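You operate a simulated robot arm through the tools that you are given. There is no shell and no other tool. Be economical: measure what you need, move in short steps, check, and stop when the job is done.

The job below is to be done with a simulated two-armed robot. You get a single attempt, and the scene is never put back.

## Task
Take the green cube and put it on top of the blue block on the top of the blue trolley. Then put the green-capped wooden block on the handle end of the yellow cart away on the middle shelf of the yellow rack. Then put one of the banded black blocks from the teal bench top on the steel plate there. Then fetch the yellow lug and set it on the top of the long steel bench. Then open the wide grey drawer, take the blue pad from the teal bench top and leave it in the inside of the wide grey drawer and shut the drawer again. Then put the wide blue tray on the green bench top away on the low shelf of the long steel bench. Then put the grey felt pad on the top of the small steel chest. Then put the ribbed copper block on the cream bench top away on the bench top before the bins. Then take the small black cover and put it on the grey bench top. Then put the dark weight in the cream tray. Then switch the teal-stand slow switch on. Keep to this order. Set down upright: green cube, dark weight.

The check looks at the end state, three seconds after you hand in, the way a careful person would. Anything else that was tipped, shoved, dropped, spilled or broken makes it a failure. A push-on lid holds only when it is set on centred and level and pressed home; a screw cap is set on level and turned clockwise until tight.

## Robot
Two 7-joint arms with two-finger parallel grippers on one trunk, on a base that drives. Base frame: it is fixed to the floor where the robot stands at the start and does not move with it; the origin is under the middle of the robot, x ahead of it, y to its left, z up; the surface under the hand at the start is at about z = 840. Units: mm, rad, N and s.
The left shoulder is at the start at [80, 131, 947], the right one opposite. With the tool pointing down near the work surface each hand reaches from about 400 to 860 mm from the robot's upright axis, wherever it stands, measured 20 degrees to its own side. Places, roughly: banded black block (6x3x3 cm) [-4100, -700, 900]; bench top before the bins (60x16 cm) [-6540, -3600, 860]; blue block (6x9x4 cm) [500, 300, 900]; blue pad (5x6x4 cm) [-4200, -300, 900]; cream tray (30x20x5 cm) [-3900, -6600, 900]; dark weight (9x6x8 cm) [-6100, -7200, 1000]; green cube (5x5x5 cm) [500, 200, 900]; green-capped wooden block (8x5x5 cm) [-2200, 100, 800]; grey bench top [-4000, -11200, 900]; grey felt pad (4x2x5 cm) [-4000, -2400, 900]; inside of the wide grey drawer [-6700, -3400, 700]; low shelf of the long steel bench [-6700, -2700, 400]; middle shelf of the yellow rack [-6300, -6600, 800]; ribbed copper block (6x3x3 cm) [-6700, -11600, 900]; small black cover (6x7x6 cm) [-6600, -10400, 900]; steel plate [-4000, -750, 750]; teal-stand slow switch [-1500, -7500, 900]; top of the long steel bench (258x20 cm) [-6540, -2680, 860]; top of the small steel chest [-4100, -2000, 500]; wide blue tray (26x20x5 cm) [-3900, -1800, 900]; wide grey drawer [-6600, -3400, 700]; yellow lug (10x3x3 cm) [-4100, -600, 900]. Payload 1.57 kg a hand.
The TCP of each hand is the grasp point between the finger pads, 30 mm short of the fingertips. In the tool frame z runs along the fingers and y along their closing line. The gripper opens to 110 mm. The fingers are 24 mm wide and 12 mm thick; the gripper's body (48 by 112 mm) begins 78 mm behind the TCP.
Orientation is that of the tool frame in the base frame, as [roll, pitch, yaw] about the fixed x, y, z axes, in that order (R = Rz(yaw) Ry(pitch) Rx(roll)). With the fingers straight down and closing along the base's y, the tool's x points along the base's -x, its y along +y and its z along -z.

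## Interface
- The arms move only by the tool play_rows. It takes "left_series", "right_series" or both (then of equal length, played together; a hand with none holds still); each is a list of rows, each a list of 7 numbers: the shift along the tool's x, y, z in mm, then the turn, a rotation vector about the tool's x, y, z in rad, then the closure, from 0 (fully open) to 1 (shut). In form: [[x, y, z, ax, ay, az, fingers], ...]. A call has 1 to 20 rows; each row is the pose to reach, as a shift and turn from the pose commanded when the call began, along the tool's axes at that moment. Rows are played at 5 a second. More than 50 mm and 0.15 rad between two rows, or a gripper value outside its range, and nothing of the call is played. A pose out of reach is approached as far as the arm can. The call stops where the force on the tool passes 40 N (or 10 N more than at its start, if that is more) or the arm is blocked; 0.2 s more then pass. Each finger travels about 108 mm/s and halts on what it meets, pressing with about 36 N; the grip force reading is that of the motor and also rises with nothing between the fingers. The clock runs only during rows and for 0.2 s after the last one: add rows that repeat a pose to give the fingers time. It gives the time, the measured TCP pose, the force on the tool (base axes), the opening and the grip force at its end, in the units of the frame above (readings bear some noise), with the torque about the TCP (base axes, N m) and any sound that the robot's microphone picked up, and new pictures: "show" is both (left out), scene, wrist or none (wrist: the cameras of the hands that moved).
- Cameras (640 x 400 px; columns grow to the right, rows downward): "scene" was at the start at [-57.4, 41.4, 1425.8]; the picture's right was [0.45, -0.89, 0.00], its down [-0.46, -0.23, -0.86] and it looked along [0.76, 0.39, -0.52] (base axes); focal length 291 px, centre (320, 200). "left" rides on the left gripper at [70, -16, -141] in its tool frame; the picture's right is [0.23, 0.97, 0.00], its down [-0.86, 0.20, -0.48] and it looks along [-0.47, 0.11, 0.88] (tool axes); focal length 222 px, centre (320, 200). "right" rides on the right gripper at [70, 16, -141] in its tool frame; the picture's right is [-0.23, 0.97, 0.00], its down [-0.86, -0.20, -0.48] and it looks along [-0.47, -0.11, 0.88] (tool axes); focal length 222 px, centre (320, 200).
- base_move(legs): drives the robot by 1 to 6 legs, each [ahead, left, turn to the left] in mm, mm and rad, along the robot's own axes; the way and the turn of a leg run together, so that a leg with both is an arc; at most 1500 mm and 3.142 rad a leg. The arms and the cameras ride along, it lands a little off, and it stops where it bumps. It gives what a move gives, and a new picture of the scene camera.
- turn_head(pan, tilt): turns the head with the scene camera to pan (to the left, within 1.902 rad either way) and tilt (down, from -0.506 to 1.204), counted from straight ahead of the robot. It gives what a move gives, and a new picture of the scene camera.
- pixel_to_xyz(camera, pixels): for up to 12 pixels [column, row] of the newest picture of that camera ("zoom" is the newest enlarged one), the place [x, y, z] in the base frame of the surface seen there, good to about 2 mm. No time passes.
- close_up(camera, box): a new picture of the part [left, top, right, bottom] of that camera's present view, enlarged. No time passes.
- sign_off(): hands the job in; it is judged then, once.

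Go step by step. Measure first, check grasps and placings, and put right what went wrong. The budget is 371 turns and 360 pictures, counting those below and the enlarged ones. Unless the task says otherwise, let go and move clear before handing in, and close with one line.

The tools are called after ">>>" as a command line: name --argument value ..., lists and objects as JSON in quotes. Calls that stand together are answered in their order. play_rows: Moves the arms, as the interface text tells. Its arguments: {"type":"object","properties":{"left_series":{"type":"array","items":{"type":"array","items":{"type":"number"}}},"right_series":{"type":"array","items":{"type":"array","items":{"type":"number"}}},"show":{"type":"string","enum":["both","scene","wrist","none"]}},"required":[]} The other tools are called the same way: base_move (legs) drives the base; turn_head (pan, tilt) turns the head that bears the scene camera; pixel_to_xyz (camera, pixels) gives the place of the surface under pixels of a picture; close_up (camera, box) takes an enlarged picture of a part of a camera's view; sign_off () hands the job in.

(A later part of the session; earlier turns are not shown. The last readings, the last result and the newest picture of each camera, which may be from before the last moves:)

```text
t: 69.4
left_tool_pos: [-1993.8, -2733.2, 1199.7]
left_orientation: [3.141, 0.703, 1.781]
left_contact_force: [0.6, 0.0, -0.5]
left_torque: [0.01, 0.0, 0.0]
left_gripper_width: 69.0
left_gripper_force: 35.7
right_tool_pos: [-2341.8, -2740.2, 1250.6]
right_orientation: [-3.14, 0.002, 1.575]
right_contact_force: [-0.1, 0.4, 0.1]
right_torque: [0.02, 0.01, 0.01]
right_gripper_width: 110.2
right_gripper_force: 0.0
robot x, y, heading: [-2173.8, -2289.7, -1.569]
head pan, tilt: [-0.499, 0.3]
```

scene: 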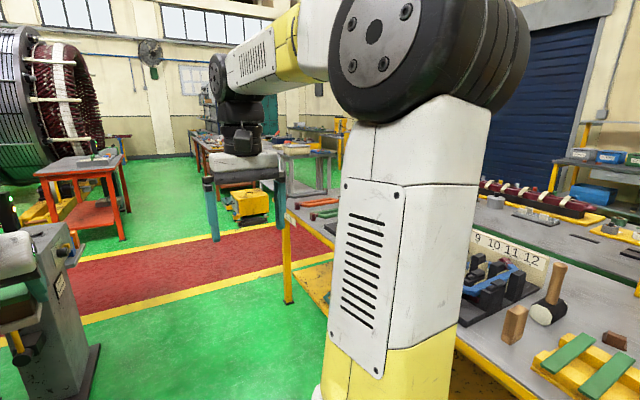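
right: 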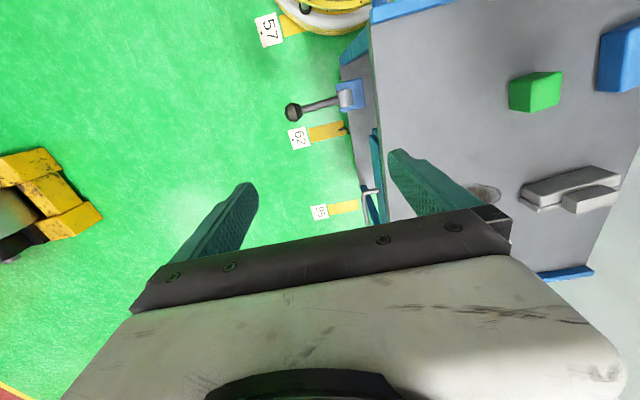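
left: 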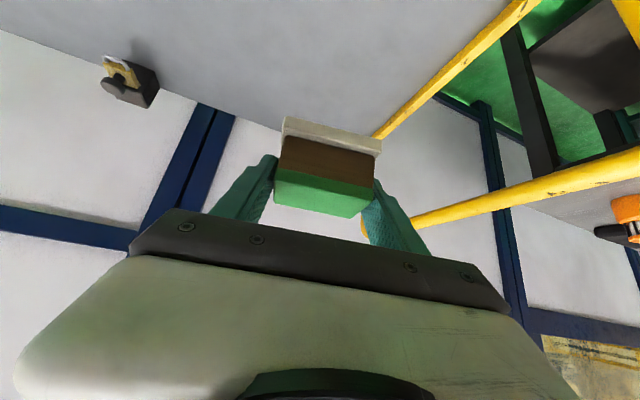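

A grey stand is near on the left at (50,300), and the red strip runs to the west. I'll measure both.

>>> pixel_to_xyz --camera "scene" --pixels '[[90, 360], [60, 270], [290, 300], [250, 225], [320, 255], [300, 250], [125, 235], [290, 150], [320, 155], [15, 240], [30, 345]]'

```text
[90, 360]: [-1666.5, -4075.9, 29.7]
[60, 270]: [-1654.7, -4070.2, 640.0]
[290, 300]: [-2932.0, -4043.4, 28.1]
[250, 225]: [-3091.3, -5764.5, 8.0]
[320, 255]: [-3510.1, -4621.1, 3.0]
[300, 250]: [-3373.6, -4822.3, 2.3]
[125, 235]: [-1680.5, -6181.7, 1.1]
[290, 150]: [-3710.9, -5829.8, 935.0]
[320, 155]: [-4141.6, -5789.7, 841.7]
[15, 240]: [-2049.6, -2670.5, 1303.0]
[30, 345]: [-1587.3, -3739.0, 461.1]
```

The gap between the stand (x=-1667) and the bench leg (x=-2930) is wide enough. I'll go through to the red aisle and turn west.

>>> base_move --legs '[[1300, -130, 0], [1050, 0, 0], [0, 0, -1.57]]'

>>> turn_head --pan 0.0 --tilt 0.3

```text
t: 84.8
left_tool_pos: [-2715.0, -4847.7, 1200.4]
left_orientation: [3.14, 0.701, 0.242]
left_contact_force: [0.2, 0.3, -0.6]
left_torque: [-0.03, 0.01, 0.04]
left_gripper_width: 69.0
left_gripper_force: 36.0
right_tool_pos: [-2732.7, -4498.9, 1251.6]
right_orientation: [-3.14, -0.001, 0.036]
right_contact_force: [-0.7, 0.1, 0.3]
right_torque: [-0.01, -0.03, -0.03]
right_gripper_width: 109.9
right_gripper_force: 0.0
robot x, y, heading: [-2276.1, -4649.8, -3.109]
head pan, tilt: [-0.499, 0.3]
```

scene: 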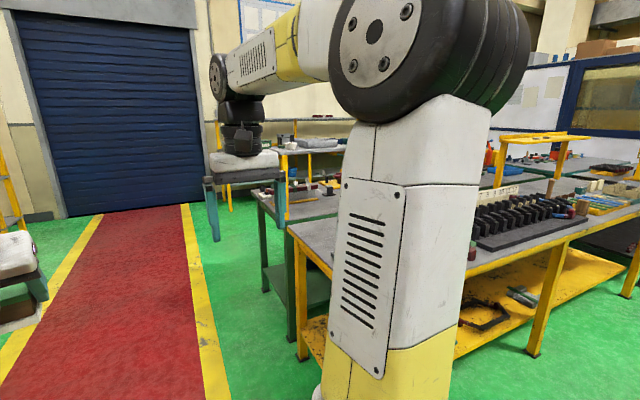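

```text
t: 85.8
left_tool_pos: [-2716.3, -4847.5, 1199.9]
left_orientation: [-3.142, 0.702, 0.24]
left_contact_force: [-0.5, 0.5, -1.0]
left_torque: [-0.01, 0.0, 0.0]
left_gripper_width: 68.8
left_gripper_force: 35.6
right_tool_pos: [-2731.4, -4498.9, 1249.9]
right_orientation: [-3.139, 0.001, 0.035]
right_contact_force: [0.4, -0.3, -0.2]
right_torque: [0.03, 0.0, 0.01]
right_gripper_width: 109.9
right_gripper_force: 0.1
robot x, y, heading: [-2278.5, -4656.2, -3.105]
head pan, tilt: [0.0, 0.3]
```

scene: 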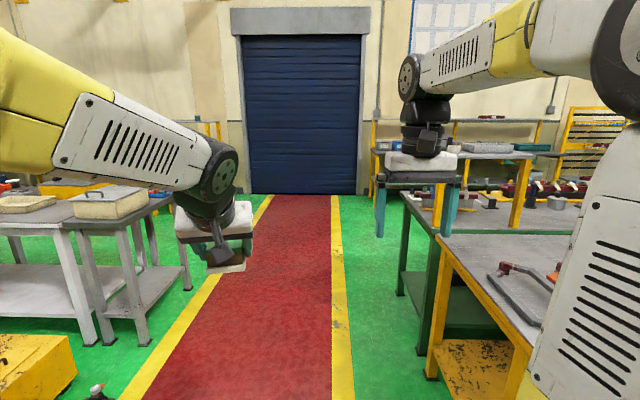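

The red aisle leads west. I'll measure the side obstacles, then drive on.

>>> pixel_to_xyz --camera "scene" --pixels '[[435, 380], [400, 295], [188, 288], [150, 342], [70, 390], [330, 350], [200, 310], [355, 195], [437, 230]]'

>>> base_move --legs '[[1500, -40, 0], [1400, -40, 0]]'

>>> turn_head --pan 0.9 --tilt 0.3

```text
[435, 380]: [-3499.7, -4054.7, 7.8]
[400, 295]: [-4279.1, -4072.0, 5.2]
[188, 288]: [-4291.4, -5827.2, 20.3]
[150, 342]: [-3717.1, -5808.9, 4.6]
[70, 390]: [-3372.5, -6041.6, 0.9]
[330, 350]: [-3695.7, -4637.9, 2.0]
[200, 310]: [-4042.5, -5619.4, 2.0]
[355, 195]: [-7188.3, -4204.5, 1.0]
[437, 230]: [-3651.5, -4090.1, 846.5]
```

```text
refused: leg 1 is longer than a leg can be; nothing moved
```

```text
t: 87.0
left_tool_pos: [-2716.2, -4847.1, 1200.5]
left_orientation: [-3.142, 0.702, 0.241]
left_contact_force: [-0.6, -0.6, -0.8]
left_torque: [0.0, 0.01, -0.01]
left_gripper_width: 68.9
left_gripper_force: 36.1
right_tool_pos: [-2732.4, -4498.4, 1251.8]
right_orientation: [-3.14, 0.0, 0.035]
right_contact_force: [0.3, -0.4, 0.1]
right_torque: [-0.01, -0.02, 0.03]
right_gripper_width: 110.4
right_gripper_force: 0.1
robot x, y, heading: [-2272.7, -4654.3, -3.106]
head pan, tilt: [0.901, 0.3]
```

scene: 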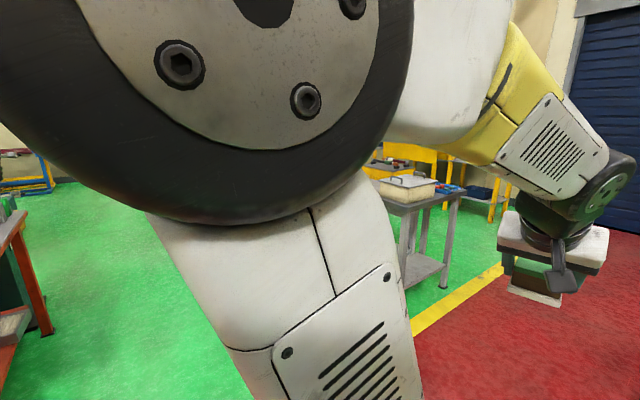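

The aisle runs from y=-4055 to y=-5810 and I'm inside it. I'll drive west.

>>> base_move --legs '[[1450, 0, 0], [1450, 0, 0], [0, 0, 1.53]]'

>>> turn_head --pan -0.5 --tilt 0.3

```text
t: 104.7
left_tool_pos: [-4989.5, -5210.9, 1199.4]
left_orientation: [-3.141, 0.701, 1.775]
left_contact_force: [-0.5, 0.9, 0.1]
left_torque: [0.04, 0.02, 0.01]
left_gripper_width: 68.9
left_gripper_force: 36.3
right_tool_pos: [-5338.7, -5214.6, 1251.0]
right_orientation: [-3.14, 0.0, 1.571]
right_contact_force: [-0.5, -0.7, -0.8]
right_torque: [-0.04, -0.02, 0.0]
right_gripper_width: 109.9
right_gripper_force: 0.0
robot x, y, heading: [-5165.6, -4763.0, -1.573]
head pan, tilt: [0.901, 0.3]
```

scene: 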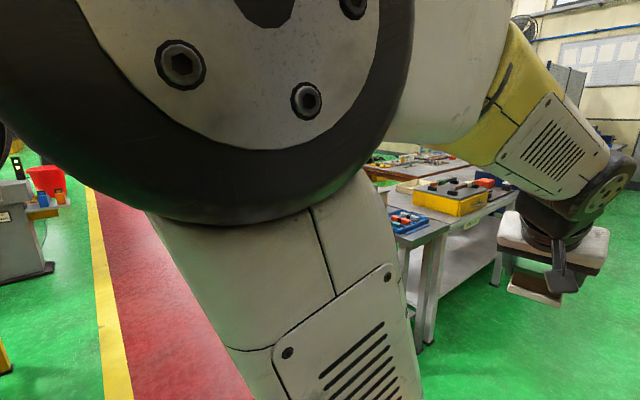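

```text
t: 106.2
left_tool_pos: [-4988.3, -5210.8, 1200.1]
left_orientation: [-3.14, 0.702, 1.774]
left_contact_force: [-0.3, -0.4, 0.0]
left_torque: [-0.01, -0.01, -0.01]
left_gripper_width: 68.8
left_gripper_force: 35.9
right_tool_pos: [-5337.8, -5213.6, 1250.0]
right_orientation: [-3.141, 0.0, 1.569]
right_contact_force: [0.4, -0.1, -1.2]
right_torque: [0.0, 0.01, -0.02]
right_gripper_width: 109.9
right_gripper_force: 0.2
robot x, y, heading: [-5165.8, -4762.9, -1.569]
head pan, tilt: [-0.499, 0.3]
```

scene: 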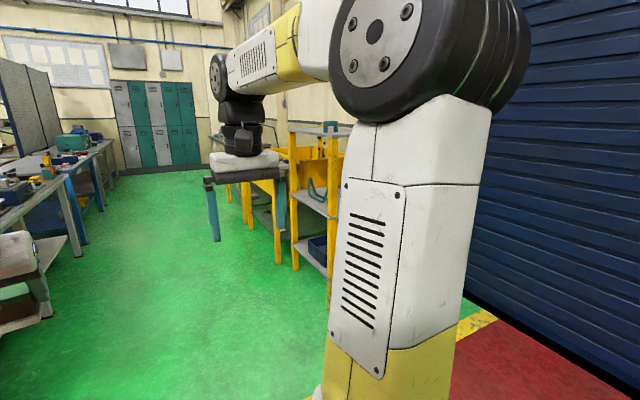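

The yellow rack is at (310,190). I'll measure it and the neighbouring obstacles.

>>> pixel_to_xyz --camera "scene" --pixels '[[280, 265], [330, 300], [325, 130], [310, 195], [295, 240], [250, 190], [295, 265], [30, 315], [68, 255], [315, 265]]'

>>> close_up --camera "scene" --box '[220, 100, 380, 300]'

```text
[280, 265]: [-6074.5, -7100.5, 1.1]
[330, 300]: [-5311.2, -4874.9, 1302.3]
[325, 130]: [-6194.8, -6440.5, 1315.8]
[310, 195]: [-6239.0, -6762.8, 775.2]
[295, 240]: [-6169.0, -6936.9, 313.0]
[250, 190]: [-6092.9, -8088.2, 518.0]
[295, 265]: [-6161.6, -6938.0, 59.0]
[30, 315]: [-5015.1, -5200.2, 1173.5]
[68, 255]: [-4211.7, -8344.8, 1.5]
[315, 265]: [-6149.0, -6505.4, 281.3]
```

```text
2.00 times, centred on (300, 200) of scene
```

zoom: 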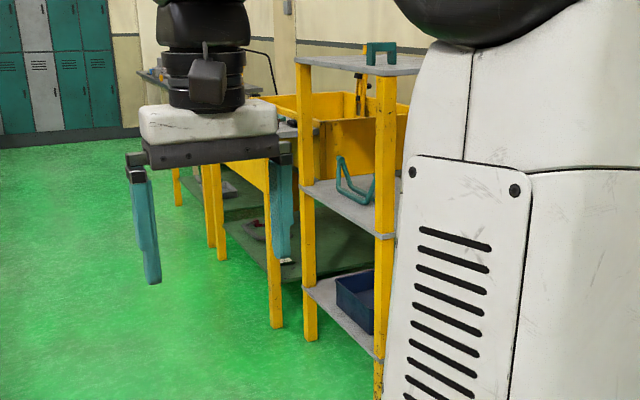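

The rack front is at x≈-6150, y −6440…−6940, with the middle shelf at z≈775 and the top at about 1300. I'll drive in front of it.

>>> base_move --legs '[[1400, -60, 0], [480, 0, 0], [0, 0, -1.57]]'

>>> turn_head --pan 0.0 --tilt 0.5

```text
t: 119.4
left_tool_pos: [-5687.4, -6806.0, 1199.6]
left_orientation: [-3.141, 0.701, 0.19]
left_contact_force: [-0.1, -0.3, -1.1]
left_torque: [0.0, -0.01, 0.02]
left_gripper_width: 69.1
left_gripper_force: 35.9
right_tool_pos: [-5685.6, -6455.7, 1251.1]
right_orientation: [-3.139, 0.0, -0.015]
right_contact_force: [-0.3, -0.6, 0.9]
right_torque: [-0.02, 0.0, -0.04]
right_gripper_width: 109.9
right_gripper_force: 0.1
robot x, y, heading: [-5235.8, -6638.0, 3.129]
head pan, tilt: [-0.499, 0.3]
```

scene: 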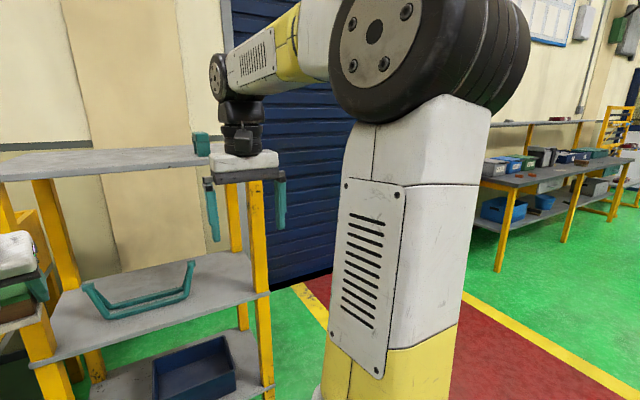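

```text
t: 120.4
left_tool_pos: [-5686.7, -6805.6, 1200.8]
left_orientation: [3.142, 0.702, 0.191]
left_contact_force: [-0.7, 0.4, -0.4]
left_torque: [0.04, -0.03, -0.01]
left_gripper_width: 68.9
left_gripper_force: 36.4
right_tool_pos: [-5685.9, -6457.5, 1250.8]
right_orientation: [-3.14, 0.001, -0.015]
right_contact_force: [-0.4, -0.2, -0.7]
right_torque: [0.0, -0.01, 0.02]
right_gripper_width: 109.7
right_gripper_force: 0.0
robot x, y, heading: [-5236.4, -6632.8, 3.128]
head pan, tilt: [0.0, 0.499]
```

scene: 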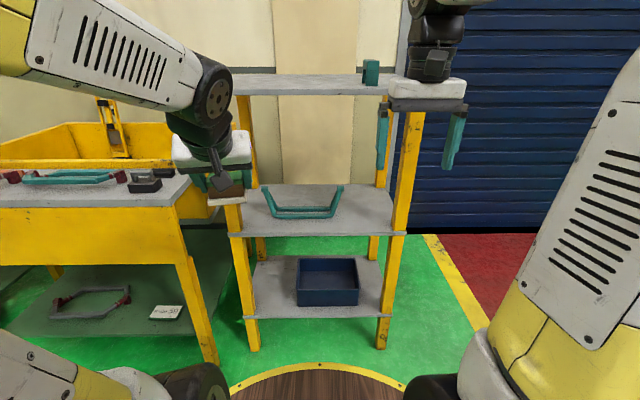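

The middle shelf holds only a teal bracket at (305,205), and the front strip and right side are free. I'll measure.

>>> pixel_to_xyz --camera "scene" --pixels '[[240, 230], [320, 230], [400, 230], [272, 217], [335, 216], [275, 212], [365, 215], [360, 195], [405, 150], [310, 92], [260, 195], [370, 88]]'

```text
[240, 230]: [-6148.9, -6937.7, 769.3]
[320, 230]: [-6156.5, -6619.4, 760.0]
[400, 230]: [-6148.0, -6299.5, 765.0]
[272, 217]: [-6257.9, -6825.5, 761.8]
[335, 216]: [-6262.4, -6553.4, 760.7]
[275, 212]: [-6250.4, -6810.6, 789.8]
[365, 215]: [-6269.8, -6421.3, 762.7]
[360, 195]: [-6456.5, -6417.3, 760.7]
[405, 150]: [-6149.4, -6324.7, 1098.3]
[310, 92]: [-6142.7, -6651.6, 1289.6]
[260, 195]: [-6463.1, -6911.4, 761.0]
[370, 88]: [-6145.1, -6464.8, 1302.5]
```

The shelf is at z 761, with free space at y −6540…−6350 right of the bracket. I'll drive so the left hand faces (-6215,-6445).

>>> base_move --legs '[[370, -370, 0.012]]'

```text
t: 123.4
left_tool_pos: [-6049.2, -6434.1, 1200.5]
left_orientation: [-3.141, 0.701, 0.197]
left_contact_force: [0.2, 0.6, -0.8]
left_torque: [0.0, -0.03, 0.01]
left_gripper_width: 69.0
left_gripper_force: 36.6
right_tool_pos: [-6050.6, -6086.6, 1251.7]
right_orientation: [-3.14, 0.0, -0.009]
right_contact_force: [0.1, -0.1, 0.4]
right_torque: [0.01, -0.02, 0.02]
right_gripper_width: 109.9
right_gripper_force: 0.1
robot x, y, heading: [-5599.9, -6258.4, 3.136]
head pan, tilt: [0.0, 0.499]
```

scene: 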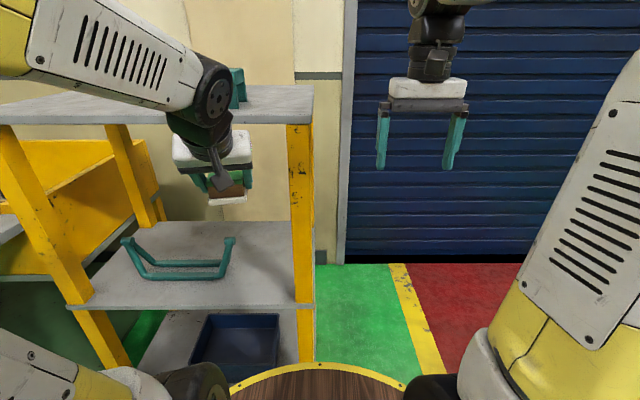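

I'll yaw straight, descend outside the shelf to z 880, then push in over the free spot.

>>> play_rows --left_series '[[29, 0, 35, 0.062, 0, 0.073, 1], [59, 0, 70, 0.123, 0, 0.145, 1], [89, 0, 105, 0.123, 0, 0.145, 1], [118, 0, 140, 0.123, 0, 0.145, 1], [148, 0, 175, 0.123, 0, 0.145, 1], [177, 0, 209, 0.123, 0, 0.145, 1], [206, 0, 244, 0.123, 0, 0.145, 1], [206, 0, 244, 0.123, 0, 0.145, 1]]'

```text
t: 124.7
left_tool_pos: [-6106.6, -6291.1, 1096.7]
left_orientation: [3.015, 0.954, -0.423]
left_contact_force: [47.2, 1.4, 27.7]
left_torque: [-0.99, 1.03, 1.56]
left_gripper_width: 69.1
left_gripper_force: 35.7
left hand out of reach, approached as far as the arm can: row 3, 4, 5, 6
right_tool_pos: [-6047.5, -6087.0, 1250.1]
right_orientation: [-3.14, 0.0, -0.006]
right_contact_force: [-0.9, -0.4, -0.4]
right_torque: [0.01, 0.0, 0.02]
right_gripper_width: 110.0
right_gripper_force: 0.1
robot x, y, heading: [-5598.4, -6258.7, 3.136]
head pan, tilt: [0.0, 0.499]
stopped in row 6 (left hand): the force on the tool passed its limit at 115 N (the readings are from after the stop); the commanded pose is now the measured one
```

scene: 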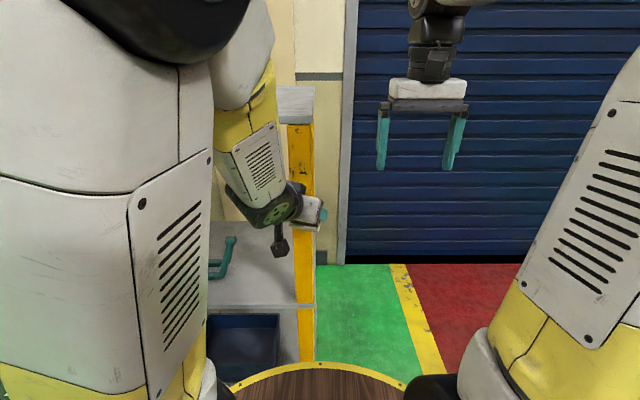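
left: 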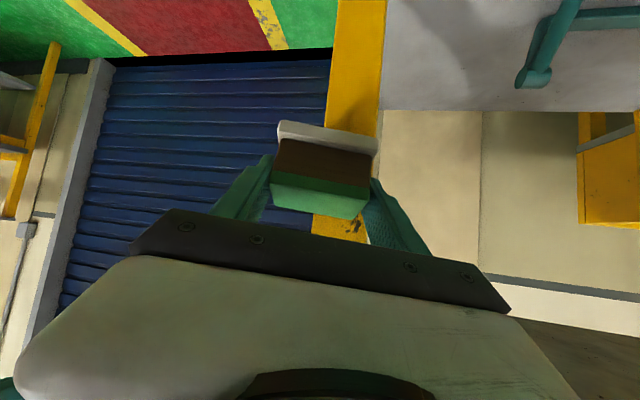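

The low, close-in pose was out of reach, so the hand swung and touched the rack post. I'll back the base away straight to clear it and check the rack.

>>> base_move --legs '[[-200, 0, 0]]'

>>> pixel_to_xyz --camera "scene" --pixels '[[310, 200], [240, 240], [300, 290]]'

```text
t: 126.3
left_tool_pos: [-5909.4, -6292.4, 1096.8]
left_orientation: [3.017, 0.952, -0.418]
left_contact_force: [-0.4, 0.7, -0.2]
left_torque: [0.01, -0.03, 0.04]
left_gripper_width: 69.3
left_gripper_force: 35.8
right_tool_pos: [-5850.3, -6086.6, 1249.7]
right_orientation: [-3.14, -0.001, -0.008]
right_contact_force: [0.5, 0.0, -0.1]
right_torque: [0.02, -0.03, 0.02]
right_gripper_width: 110.1
right_gripper_force: 0.0
robot x, y, heading: [-5397.1, -6259.8, 3.134]
head pan, tilt: [0.0, 0.499]
```

scene: 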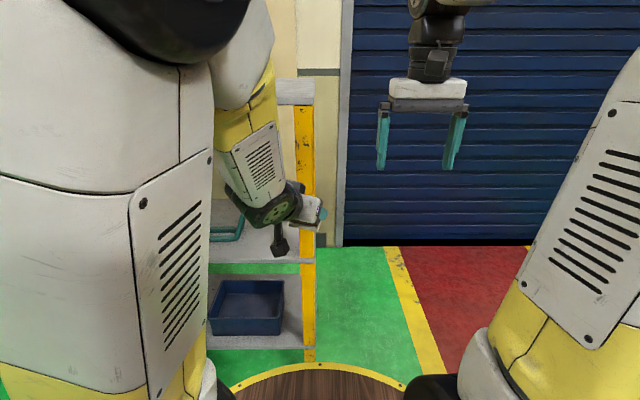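

```text
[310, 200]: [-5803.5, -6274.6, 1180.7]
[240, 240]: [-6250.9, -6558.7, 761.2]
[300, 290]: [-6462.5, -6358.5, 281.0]
```

The rack and bracket look unmoved. I'll restore the hand's orientation at a reachable place in front of the rack.

>>> play_rows --left_series '[[-6, 32, -5, -0.037, 0.053, -0.054, 1], [-13, 63, -10, -0.075, 0.106, -0.108, 1], [-20, 95, -15, -0.113, 0.16, -0.162, 1], [-26, 127, -20, -0.15, 0.213, -0.216, 1], [-33, 158, -25, -0.188, 0.266, -0.27, 1], [-33, 158, -25, -0.188, 0.266, -0.27, 1]]'

```text
t: 127.7
left_tool_pos: [-5956.0, -6439.4, 1151.1]
left_orientation: [-3.141, 0.696, 0.003]
left_contact_force: [-0.3, -0.4, -0.8]
left_torque: [-0.01, -0.01, -0.01]
left_gripper_width: 69.2
left_gripper_force: 36.0
right_tool_pos: [-5850.1, -6086.4, 1249.8]
right_orientation: [-3.14, 0.001, -0.008]
right_contact_force: [0.0, 0.6, 0.0]
right_torque: [0.02, -0.03, 0.01]
right_gripper_width: 110.1
right_gripper_force: 0.0
robot x, y, heading: [-5396.0, -6264.0, 3.132]
head pan, tilt: [0.0, 0.499]
```

scene: 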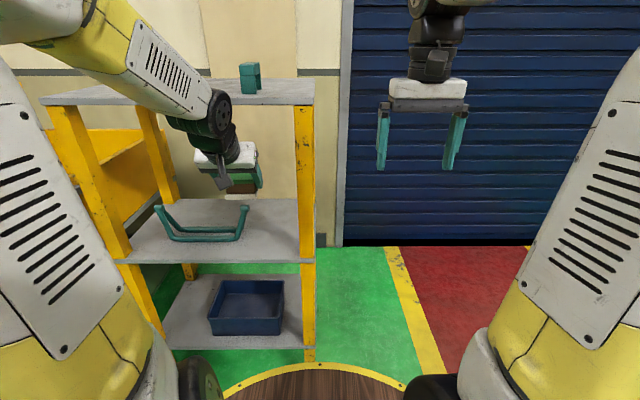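
left: 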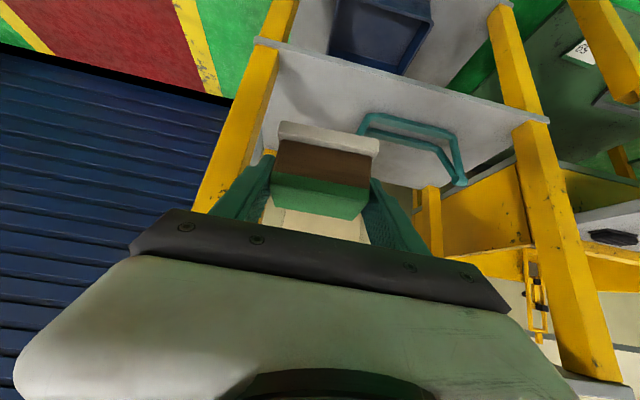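

All restored. I'll lower in front of the shelf at an arm extension known to be reachable, then drive the base in.

>>> play_rows --left_series '[[-31, 0, 26, 0, 0, 0, 1], [-2, 2, 60, 0, 0, 0, 1], [27, 4, 95, 0, 0, 0, 1], [56, 5, 130, 0, 0, 0, 1], [85, 5, 164, 0, 0, 0, 1], [114, 5, 199, 0, 0, 0, 1], [143, 5, 234, 0, 0, 0, 1], [155, 5, 248, 0, 0, 0, 1], [155, 5, 248, 0, 0, 0, 1]]' --show "scene"

>>> pixel_to_xyz --camera "scene" --pixels '[[302, 255], [312, 200], [280, 255], [130, 255]]'

```text
t: 129.7
left_tool_pos: [-5996.6, -6444.0, 860.9]
left_orientation: [3.141, 0.7, 0.003]
left_contact_force: [0.0, -0.2, -0.9]
left_torque: [0.03, 0.05, -0.02]
left_gripper_width: 69.0
left_gripper_force: 35.6
right_tool_pos: [-5849.9, -6086.4, 1250.4]
right_orientation: [-3.141, -0.004, -0.009]
right_contact_force: [-1.0, -0.4, -0.1]
right_torque: [0.01, 0.01, -0.01]
right_gripper_width: 110.0
right_gripper_force: 0.1
robot x, y, heading: [-5402.4, -6261.2, 3.139]
head pan, tilt: [0.0, 0.499]
```

scene: 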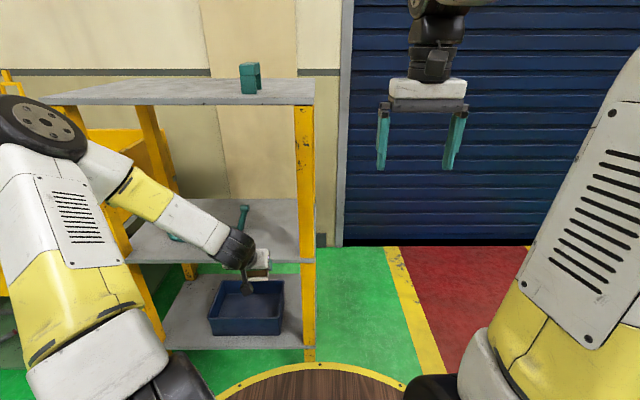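

```text
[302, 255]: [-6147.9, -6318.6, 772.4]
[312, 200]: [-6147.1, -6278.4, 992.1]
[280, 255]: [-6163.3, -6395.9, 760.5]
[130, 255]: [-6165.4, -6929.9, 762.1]
```

The rack is undisturbed. I'll drive forward 215 mm to bring the block over the shelf.

>>> base_move --legs '[[215, 0, 0]]'

>>> close_up --camera "left" --box '[0, 0, 640, 400]'

```text
t: 131.4
left_tool_pos: [-6212.7, -6442.1, 860.1]
left_orientation: [3.141, 0.697, 0.001]
left_contact_force: [-0.6, 0.3, -0.7]
left_torque: [-0.02, -0.02, 0.01]
left_gripper_width: 69.3
left_gripper_force: 36.2
right_tool_pos: [-6063.9, -6082.6, 1249.7]
right_orientation: [-3.14, -0.003, -0.012]
right_contact_force: [0.0, -0.1, -0.2]
right_torque: [0.01, 0.01, -0.02]
right_gripper_width: 110.0
right_gripper_force: 0.0
robot x, y, heading: [-5613.2, -6260.1, 3.133]
head pan, tilt: [0.0, 0.499]
```

scene: 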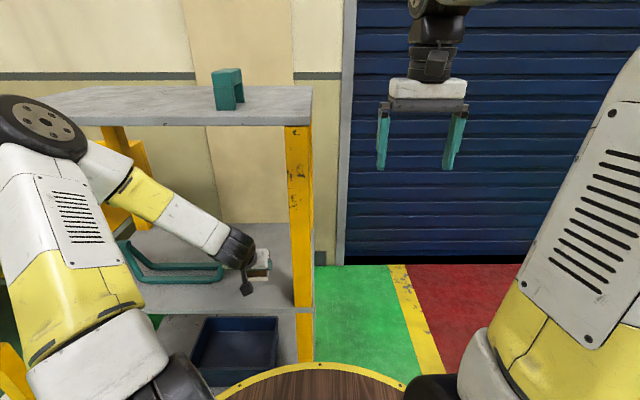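

```text
1.00 times, centred on (320, 200) of left (not enlarged: the box is as wide or as high as the picture)
```

zoom: 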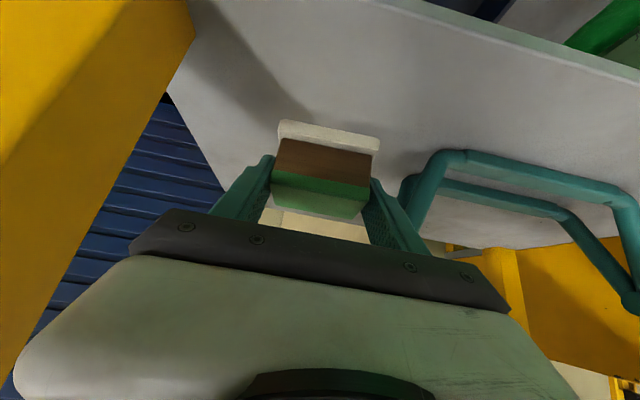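

Over the free spot. I'll lower 59 mm, release partially, and retreat along the tool axis.

>>> play_rows --left_series '[[20, 0, 23, 0, 0, 0, 1], [33, 0, 40, 0, 0, 0, 1], [37.5, 0, 45, 0, 0, 0, 1], [37.5, 0, 45, 0, 0, 0, 1], [37.5, 0, 45, 0, 0, 0, 0.28], [37.5, 0, 45, 0, 0, 0, 0.2], [37.5, 0, 45, 0, 0, 0, 0.2], [37.5, 0, 10, 0, 0, 0, 0.2], [37.5, 0, -35, 0, 0, 0, 0.2], [37.5, 0, -80, 0, 0, 0, 0.2], [37.5, 0, -100, 0, 0, 0, 0.2]]'

```text
t: 133.8
left_tool_pos: [-6139.7, -6443.3, 913.5]
left_orientation: [3.141, 0.694, 0.0]
left_contact_force: [-0.1, 0.3, -0.6]
left_torque: [0.0, -0.03, 0.04]
left_gripper_width: 87.9
left_gripper_force: 0.1
left hand out of reach, approached as far as the arm can: row 10, 11
right_tool_pos: [-6064.4, -6082.9, 1250.5]
right_orientation: [-3.14, -0.002, -0.013]
right_contact_force: [0.0, -1.3, 0.3]
right_torque: [-0.01, -0.02, 0.01]
right_gripper_width: 110.1
right_gripper_force: 0.0
robot x, y, heading: [-5611.9, -6260.2, 3.131]
head pan, tilt: [0.0, 0.499]
```

scene: 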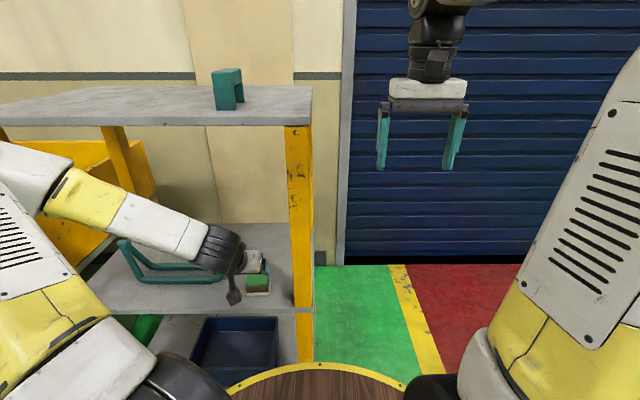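
left: 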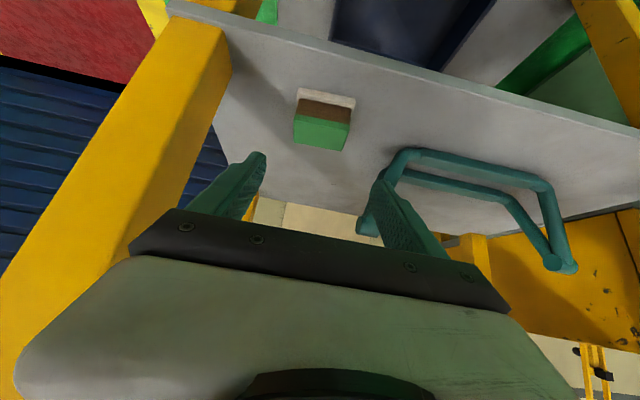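

The block stands on the middle shelf at scene (258,285). I'll back off, raise the hand to a travel pose, and head north.

>>> base_move --legs '[[-350, 0, 0]]'

>>> play_rows --left_series '[[-58, 0, -5, 0, 0, 0, 0.2], [-90, 0, -40, 0, 0, 0, 0.1], [-120, 0, -75, 0, 0, 0, 0], [-150, 0, -110, 0, 0.14, 0, 0], [-178, 0, -145, 0, 0.28, 0, 0], [-200, 0, -180, 0, 0.42, 0, 0], [-215, 0, -215, 0, 0.56, 0, 0], [-220, 0, -250, 0, 0.69, 0, 0], [-220, 0, -250, 0, 0.69, 0, 0]]' --show "scene"

```text
t: 136.0
left_tool_pos: [-5788.8, -6445.6, 913.3]
left_orientation: [-3.141, 0.697, -0.002]
left_contact_force: [-0.8, 0.0, 0.3]
left_torque: [0.04, 0.03, -0.03]
left_gripper_width: 87.9
left_gripper_force: 0.0
right_tool_pos: [-5712.7, -6084.6, 1250.0]
right_orientation: [-3.141, -0.003, -0.015]
right_contact_force: [-0.1, -0.3, 0.1]
right_torque: [-0.03, 0.0, 0.04]
right_gripper_width: 109.9
right_gripper_force: 0.0
robot x, y, heading: [-5259.5, -6258.4, 3.137]
head pan, tilt: [0.0, 0.499]
```

scene: 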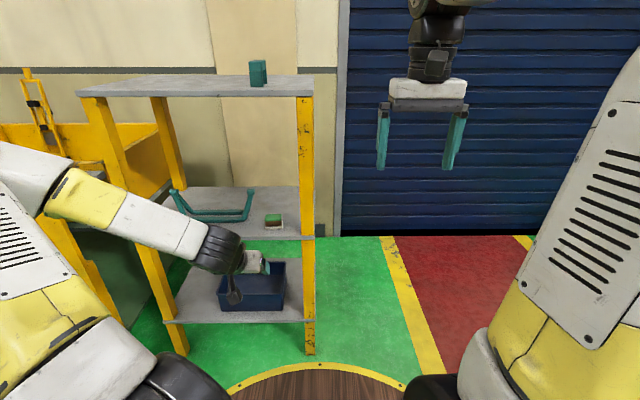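

```text
refused: row 1 steps farther than a row can; nothing moved
```

>>> play_rows --left_series '[[-40, 0, -15, 0, 0, 0, 0.2], [-70, 0, -50, 0, 0, 0, 0.1], [-100, 0, -85, 0, 0, 0, 0], [-130, 0, -120, 0, 0.14, 0, 0], [-160, 0, -155, 0, 0.28, 0, 0], [-185, 0, -190, 0, 0.42, 0, 0], [-205, 0, -225, 0, 0.56, 0, 0], [-220, 0, -250, 0, 0.69, 0, 0], [-220, 0, -250, 0, 0.69, 0, 0]]' --show "none"

>>> base_move --legs '[[0, 0, -1.57], [1400, 0, 0], [1400, 0, 0]]'

>>> turn_head --pan 0 --tilt 0.3

```text
t: 138.0
left_tool_pos: [-5795.4, -6445.9, 1246.7]
left_orientation: [3.141, 0.005, -0.002]
left_contact_force: [0.2, 0.8, -1.0]
left_torque: [0.01, 0.04, 0.03]
left_gripper_width: 110.2
left_gripper_force: 0.0
right_tool_pos: [-5713.5, -6085.8, 1249.4]
right_orientation: [-3.14, -0.003, -0.014]
right_contact_force: [0.5, -0.5, 0.3]
right_torque: [-0.02, -0.04, 0.07]
right_gripper_width: 110.3
right_gripper_force: 0.1
robot x, y, heading: [-5260.3, -6263.2, 3.13]
head pan, tilt: [0.0, 0.499]
```

```text
t: 155.4
left_tool_pos: [-5428.3, -2933.9, 1248.0]
left_orientation: [-3.14, 0.007, -1.574]
left_contact_force: [-0.6, -0.2, 0.5]
left_torque: [0.02, 0.02, 0.0]
left_gripper_width: 110.2
left_gripper_force: 0.0
right_tool_pos: [-5068.3, -3016.3, 1250.1]
right_orientation: [-3.138, -0.002, -1.585]
right_contact_force: [0.2, -0.5, -0.2]
right_torque: [-0.03, -0.03, 0.01]
right_gripper_width: 110.2
right_gripper_force: 0.0
robot x, y, heading: [-5243.5, -3464.9, 1.567]
head pan, tilt: [0.0, 0.499]
```

scene: 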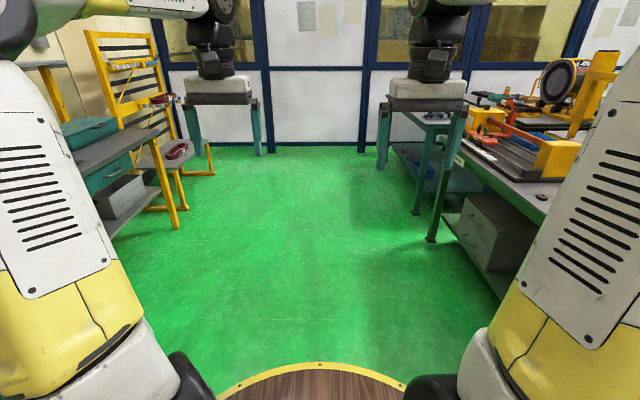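

```text
t: 156.1
left_tool_pos: [-5428.7, -2932.1, 1247.1]
left_orientation: [-3.14, 0.007, -1.575]
left_contact_force: [-0.4, 0.1, 0.2]
left_torque: [-0.01, -0.03, -0.03]
left_gripper_width: 110.0
left_gripper_force: 0.0
right_tool_pos: [-5067.6, -3016.6, 1250.1]
right_orientation: [-3.14, -0.001, -1.585]
right_contact_force: [-0.4, -0.5, 1.1]
right_torque: [0.0, 0.02, -0.04]
right_gripper_width: 110.0
right_gripper_force: 0.0
robot x, y, heading: [-5246.0, -3469.1, 1.56]
head pan, tilt: [0.0, 0.3]
```

scene: 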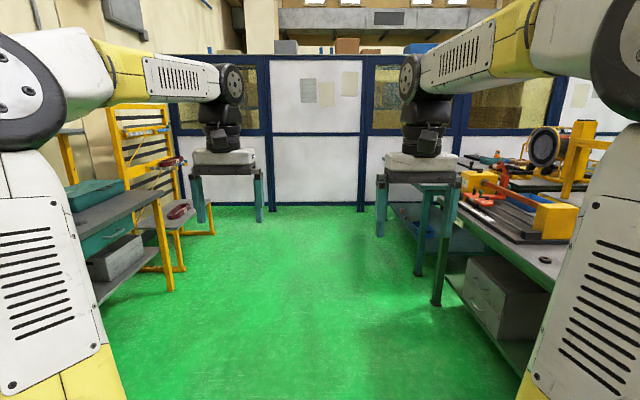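

The aisle is clear. I'll continue north to y≈-700 and turn east toward the teal bench.

>>> pixel_to_xyz --camera "scene" --pixels '[[435, 300], [418, 272], [530, 280], [160, 250], [310, 205], [170, 285]]'

>>> base_move --legs '[[1400, 0, 0], [1350, 0, 0], [0, 0, -1.57]]'

>>> turn_head --pan 0 --tilt 0.5

```text
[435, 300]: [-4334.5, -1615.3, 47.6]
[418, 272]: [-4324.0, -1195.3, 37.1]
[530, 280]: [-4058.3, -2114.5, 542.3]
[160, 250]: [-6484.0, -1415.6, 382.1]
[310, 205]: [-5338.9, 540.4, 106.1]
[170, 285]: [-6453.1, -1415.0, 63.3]
```

```text
t: 173.3
left_tool_pos: [-4634.8, -532.7, 1245.9]
left_orientation: [-3.14, 0.005, 3.128]
left_contact_force: [-1.1, 0.4, -0.3]
left_torque: [-0.03, 0.02, 0.02]
left_gripper_width: 110.0
left_gripper_force: 0.1
right_tool_pos: [-4722.8, -892.3, 1251.0]
right_orientation: [-3.14, -0.002, 3.116]
right_contact_force: [-0.1, 0.6, 0.2]
right_torque: [-0.01, -0.03, -0.02]
right_gripper_width: 110.0
right_gripper_force: 0.0
robot x, y, heading: [-5168.5, -712.2, -0.024]
head pan, tilt: [0.0, 0.3]
```

scene: 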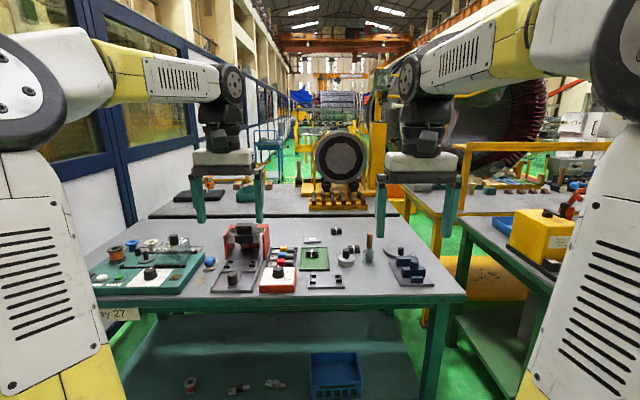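

```text
t: 174.0
left_tool_pos: [-4634.9, -532.5, 1247.0]
left_orientation: [3.142, 0.008, 3.126]
left_contact_force: [0.1, 0.2, -0.5]
left_torque: [-0.01, -0.02, 0.01]
left_gripper_width: 109.8
left_gripper_force: 0.1
right_tool_pos: [-4722.8, -891.3, 1250.3]
right_orientation: [-3.141, 0.0, 3.116]
right_contact_force: [-1.1, 0.2, -0.2]
right_torque: [-0.02, 0.01, 0.0]
right_gripper_width: 110.1
right_gripper_force: 0.1
robot x, y, heading: [-5170.7, -710.3, -0.024]
head pan, tilt: [0.0, 0.499]
```

scene: 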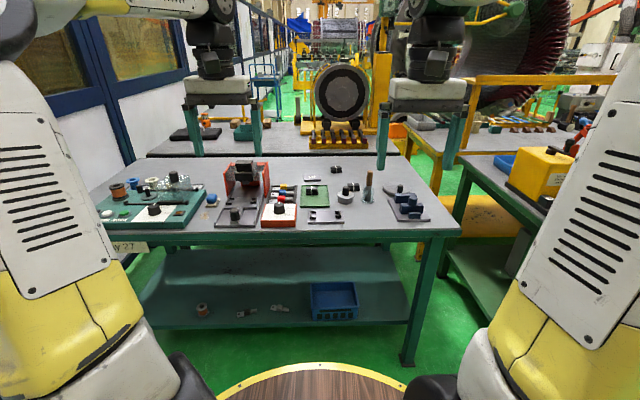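

Teal bench ahead, cluttered. I'll zoom in to identify the banded blocks, steel plate, yellow lug and blue pad.

>>> close_up --camera "scene" --box '[190, 145, 440, 300]'

>>> close_up --camera "scene" --box '[90, 145, 250, 245]'

>>> pixel_to_xyz --camera "scene" --pixels '[[410, 360], [430, 225], [200, 230], [210, 200], [350, 190], [408, 200], [325, 220], [245, 170]]'

```text
2.56 times, centred on (315, 222) of scene
```

zoom: 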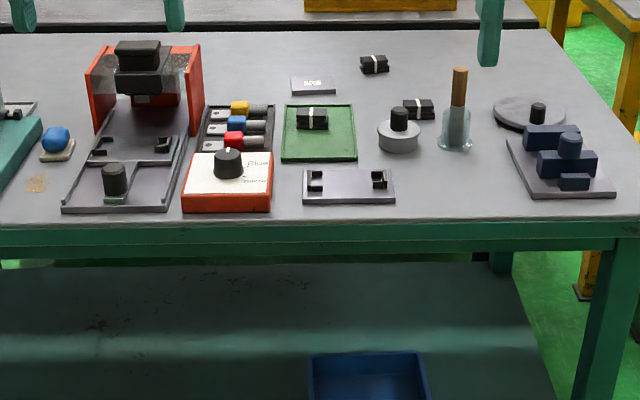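

```text
4.00 times, centred on (170, 195) of scene
```

zoom: 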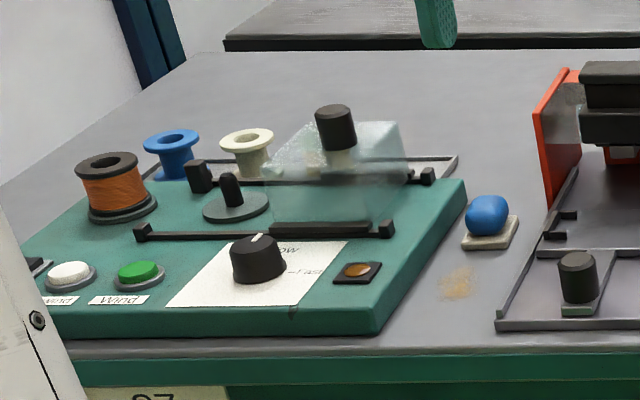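

```text
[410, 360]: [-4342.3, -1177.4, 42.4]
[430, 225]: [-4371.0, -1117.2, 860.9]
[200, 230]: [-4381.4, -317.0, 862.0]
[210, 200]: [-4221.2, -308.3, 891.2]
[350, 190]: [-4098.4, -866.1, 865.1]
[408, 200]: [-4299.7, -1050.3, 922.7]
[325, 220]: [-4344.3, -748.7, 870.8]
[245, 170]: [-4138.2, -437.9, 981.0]
```

The blue pad is the blue dome at (211,199), and there are three banded black blocks. I'll zoom in on the candidate steel plates and the yellow lug.

>>> close_up --camera "scene" --box '[295, 155, 375, 205]'

>>> pixel_to_xyz --camera "zoom" --pixels '[[150, 180], [130, 240], [400, 80], [540, 230], [150, 340], [360, 300], [300, 150], [100, 160], [250, 190], [20, 320], [430, 110], [600, 290]]'

>>> close_up --camera "scene" --box '[200, 160, 300, 240]'

```text
8.00 times, centred on (335, 180) of scene
```

zoom: 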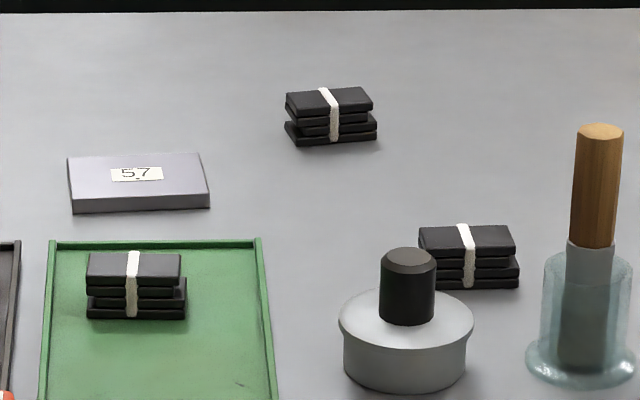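

```text
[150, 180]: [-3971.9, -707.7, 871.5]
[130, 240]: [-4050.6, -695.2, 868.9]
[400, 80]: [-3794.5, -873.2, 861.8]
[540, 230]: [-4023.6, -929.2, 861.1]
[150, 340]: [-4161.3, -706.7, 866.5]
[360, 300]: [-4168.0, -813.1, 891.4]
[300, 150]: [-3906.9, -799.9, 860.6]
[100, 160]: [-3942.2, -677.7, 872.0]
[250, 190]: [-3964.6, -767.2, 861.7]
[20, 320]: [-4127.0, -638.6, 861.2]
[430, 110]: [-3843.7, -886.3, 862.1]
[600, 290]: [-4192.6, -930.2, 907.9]
```

```text
5.00 times, centred on (250, 200) of scene
```

zoom: 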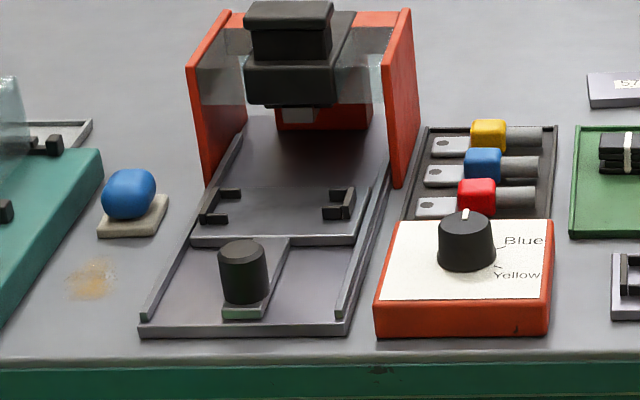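

The steel plate is the "57" plate at (-3970,-710), and the lugs sit in a tray at about (-4100,-600). I'll check my base's front extent to see how near I can get.

>>> turn_head --pan 0 --tilt 1.1

>>> pixel_to_xyz --camera "scene" --pixels '[[320, 180], [320, 190], [320, 200], [320, 210], [320, 220], [320, 230], [320, 240], [320, 260], [320, 280], [320, 300], [250, 220], [320, 165]]'

```text
t: 175.0
left_tool_pos: [-4633.7, -532.6, 1246.3]
left_orientation: [3.141, 0.006, 3.127]
left_contact_force: [-0.5, -0.3, 1.1]
left_torque: [0.03, 0.02, 0.0]
left_gripper_width: 109.9
left_gripper_force: 0.0
right_tool_pos: [-4721.9, -892.1, 1250.2]
right_orientation: [-3.141, -0.001, 3.114]
right_contact_force: [0.4, 0.1, 0.3]
right_torque: [0.0, 0.03, 0.02]
right_gripper_width: 110.0
right_gripper_force: 0.1
robot x, y, heading: [-5171.7, -707.0, -0.022]
head pan, tilt: [0.0, 1.1]
```

scene: 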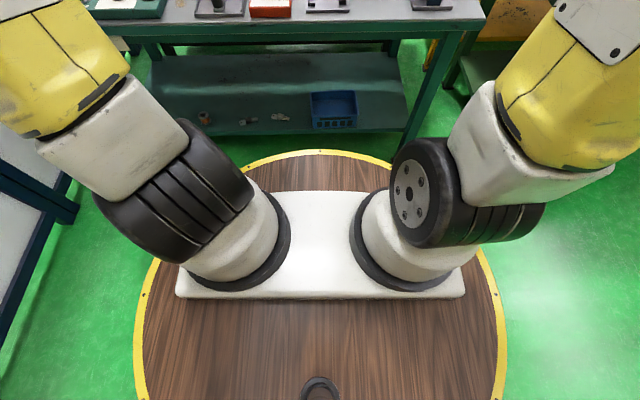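

```text
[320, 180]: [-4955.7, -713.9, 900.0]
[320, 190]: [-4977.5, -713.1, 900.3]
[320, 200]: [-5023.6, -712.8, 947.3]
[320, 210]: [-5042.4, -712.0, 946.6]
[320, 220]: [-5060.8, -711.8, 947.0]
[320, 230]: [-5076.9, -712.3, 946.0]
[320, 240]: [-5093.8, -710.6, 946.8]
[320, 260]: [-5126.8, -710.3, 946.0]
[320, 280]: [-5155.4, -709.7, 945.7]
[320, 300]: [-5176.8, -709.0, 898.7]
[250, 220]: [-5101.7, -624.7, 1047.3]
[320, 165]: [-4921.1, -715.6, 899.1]
```

The base radius is about 280 mm, so I can stand at x≈-4685. I'll approach there, shifted left so the right hand faces the plate.

>>> base_move --legs '[[485, 160, 0.023]]'

>>> turn_head --pan -0.15 --tilt 0.75

```text
t: 178.0
left_tool_pos: [-4152.0, -369.6, 1246.7]
left_orientation: [3.141, 0.007, -3.138]
left_contact_force: [-0.2, -0.3, -0.3]
left_torque: [-0.02, -0.02, 0.01]
left_gripper_width: 110.1
left_gripper_force: 0.0
right_tool_pos: [-4232.9, -730.7, 1250.0]
right_orientation: [-3.141, -0.003, 3.133]
right_contact_force: [-0.4, -0.1, -0.3]
right_torque: [-0.03, 0.0, 0.0]
right_gripper_width: 109.9
right_gripper_force: 0.1
robot x, y, heading: [-4684.7, -556.2, -0.008]
head pan, tilt: [0.0, 1.1]
```

scene: 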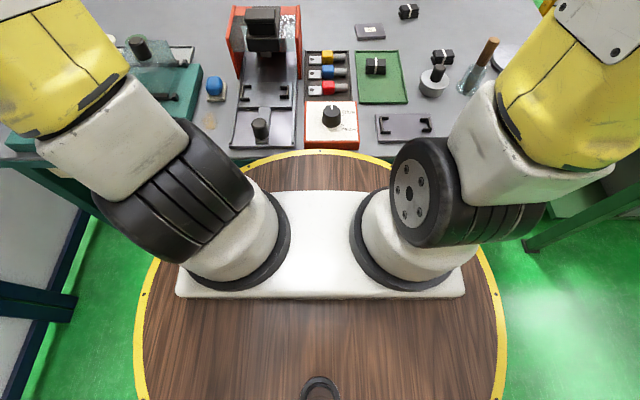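

```text
t: 178.8
left_tool_pos: [-4152.8, -370.2, 1247.7]
left_orientation: [3.141, 0.008, -3.139]
left_contact_force: [-1.3, 0.0, -0.1]
left_torque: [0.0, -0.01, -0.01]
left_gripper_width: 110.0
left_gripper_force: 0.0
right_tool_pos: [-4234.1, -730.0, 1250.1]
right_orientation: [-3.139, -0.002, 3.131]
right_contact_force: [-0.4, -0.2, 1.2]
right_torque: [0.01, 0.0, 0.02]
right_gripper_width: 110.1
right_gripper_force: 0.0
robot x, y, heading: [-4683.9, -558.0, -0.004]
head pan, tilt: [-0.15, 0.75]
```

scene: 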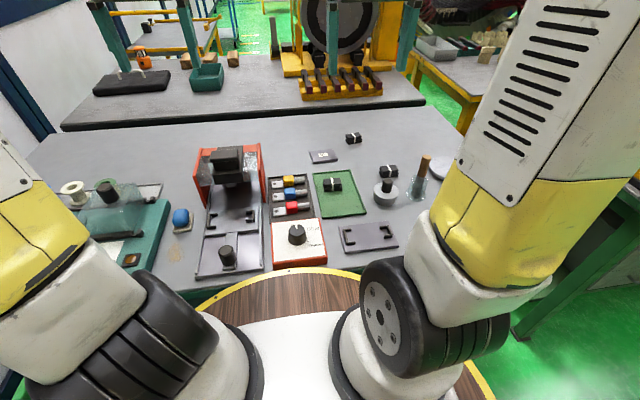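

>>> close_up --camera "scene" --box '[300, 125, 420, 200]'

>>> pixel_to_xyz --camera "zoom" --pixels '[[250, 45], [320, 40], [285, 50], [325, 60], [255, 75], [60, 145], [165, 130], [190, 175], [85, 195], [160, 300], [450, 230], [515, 225]]'

```text
5.33 times, centred on (360, 162) of scene
```

zoom: 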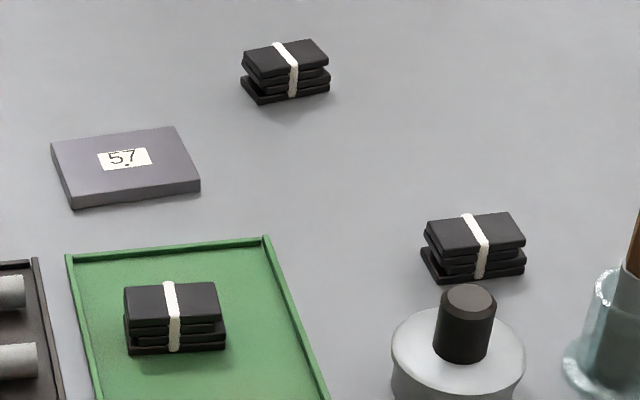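

```text
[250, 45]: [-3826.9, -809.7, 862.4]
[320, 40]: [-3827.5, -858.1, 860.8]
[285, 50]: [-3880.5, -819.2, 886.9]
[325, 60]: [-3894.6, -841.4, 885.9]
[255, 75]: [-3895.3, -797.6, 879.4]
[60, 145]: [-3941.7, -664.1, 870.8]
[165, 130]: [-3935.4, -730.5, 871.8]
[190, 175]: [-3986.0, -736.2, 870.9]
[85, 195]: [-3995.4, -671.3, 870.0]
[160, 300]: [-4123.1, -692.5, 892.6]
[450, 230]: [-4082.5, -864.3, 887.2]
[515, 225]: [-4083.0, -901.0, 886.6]
```

I'll take the free-standing far block A at about (-3885,-817), top 887. I'll bring the right hand above it and refine with the wrist camera.

>>> play_rows --right_series '[[-38, -10, 20, 0, 0, 0, 0], [-76, -20, 40, 0, 0, 0, 0], [-114, -30, 60, 0, 0, 0, 0], [-152, -40, 80, 0, 0, 0, 0], [-190, -50, 100, 0, 0, 0, 0], [-228, -60, 120, 0, 0, 0, 0], [-266, -70, 140, 0, 0, 0, 0], [-304, -80, 170, 0, 0, 0, 0], [-344, -85, 200, 0, 0, 0, 0], [-344, -85, 200, 0, 0, 0, 0]]'

```text
refused: row 9 steps farther than a row can; nothing moved
```

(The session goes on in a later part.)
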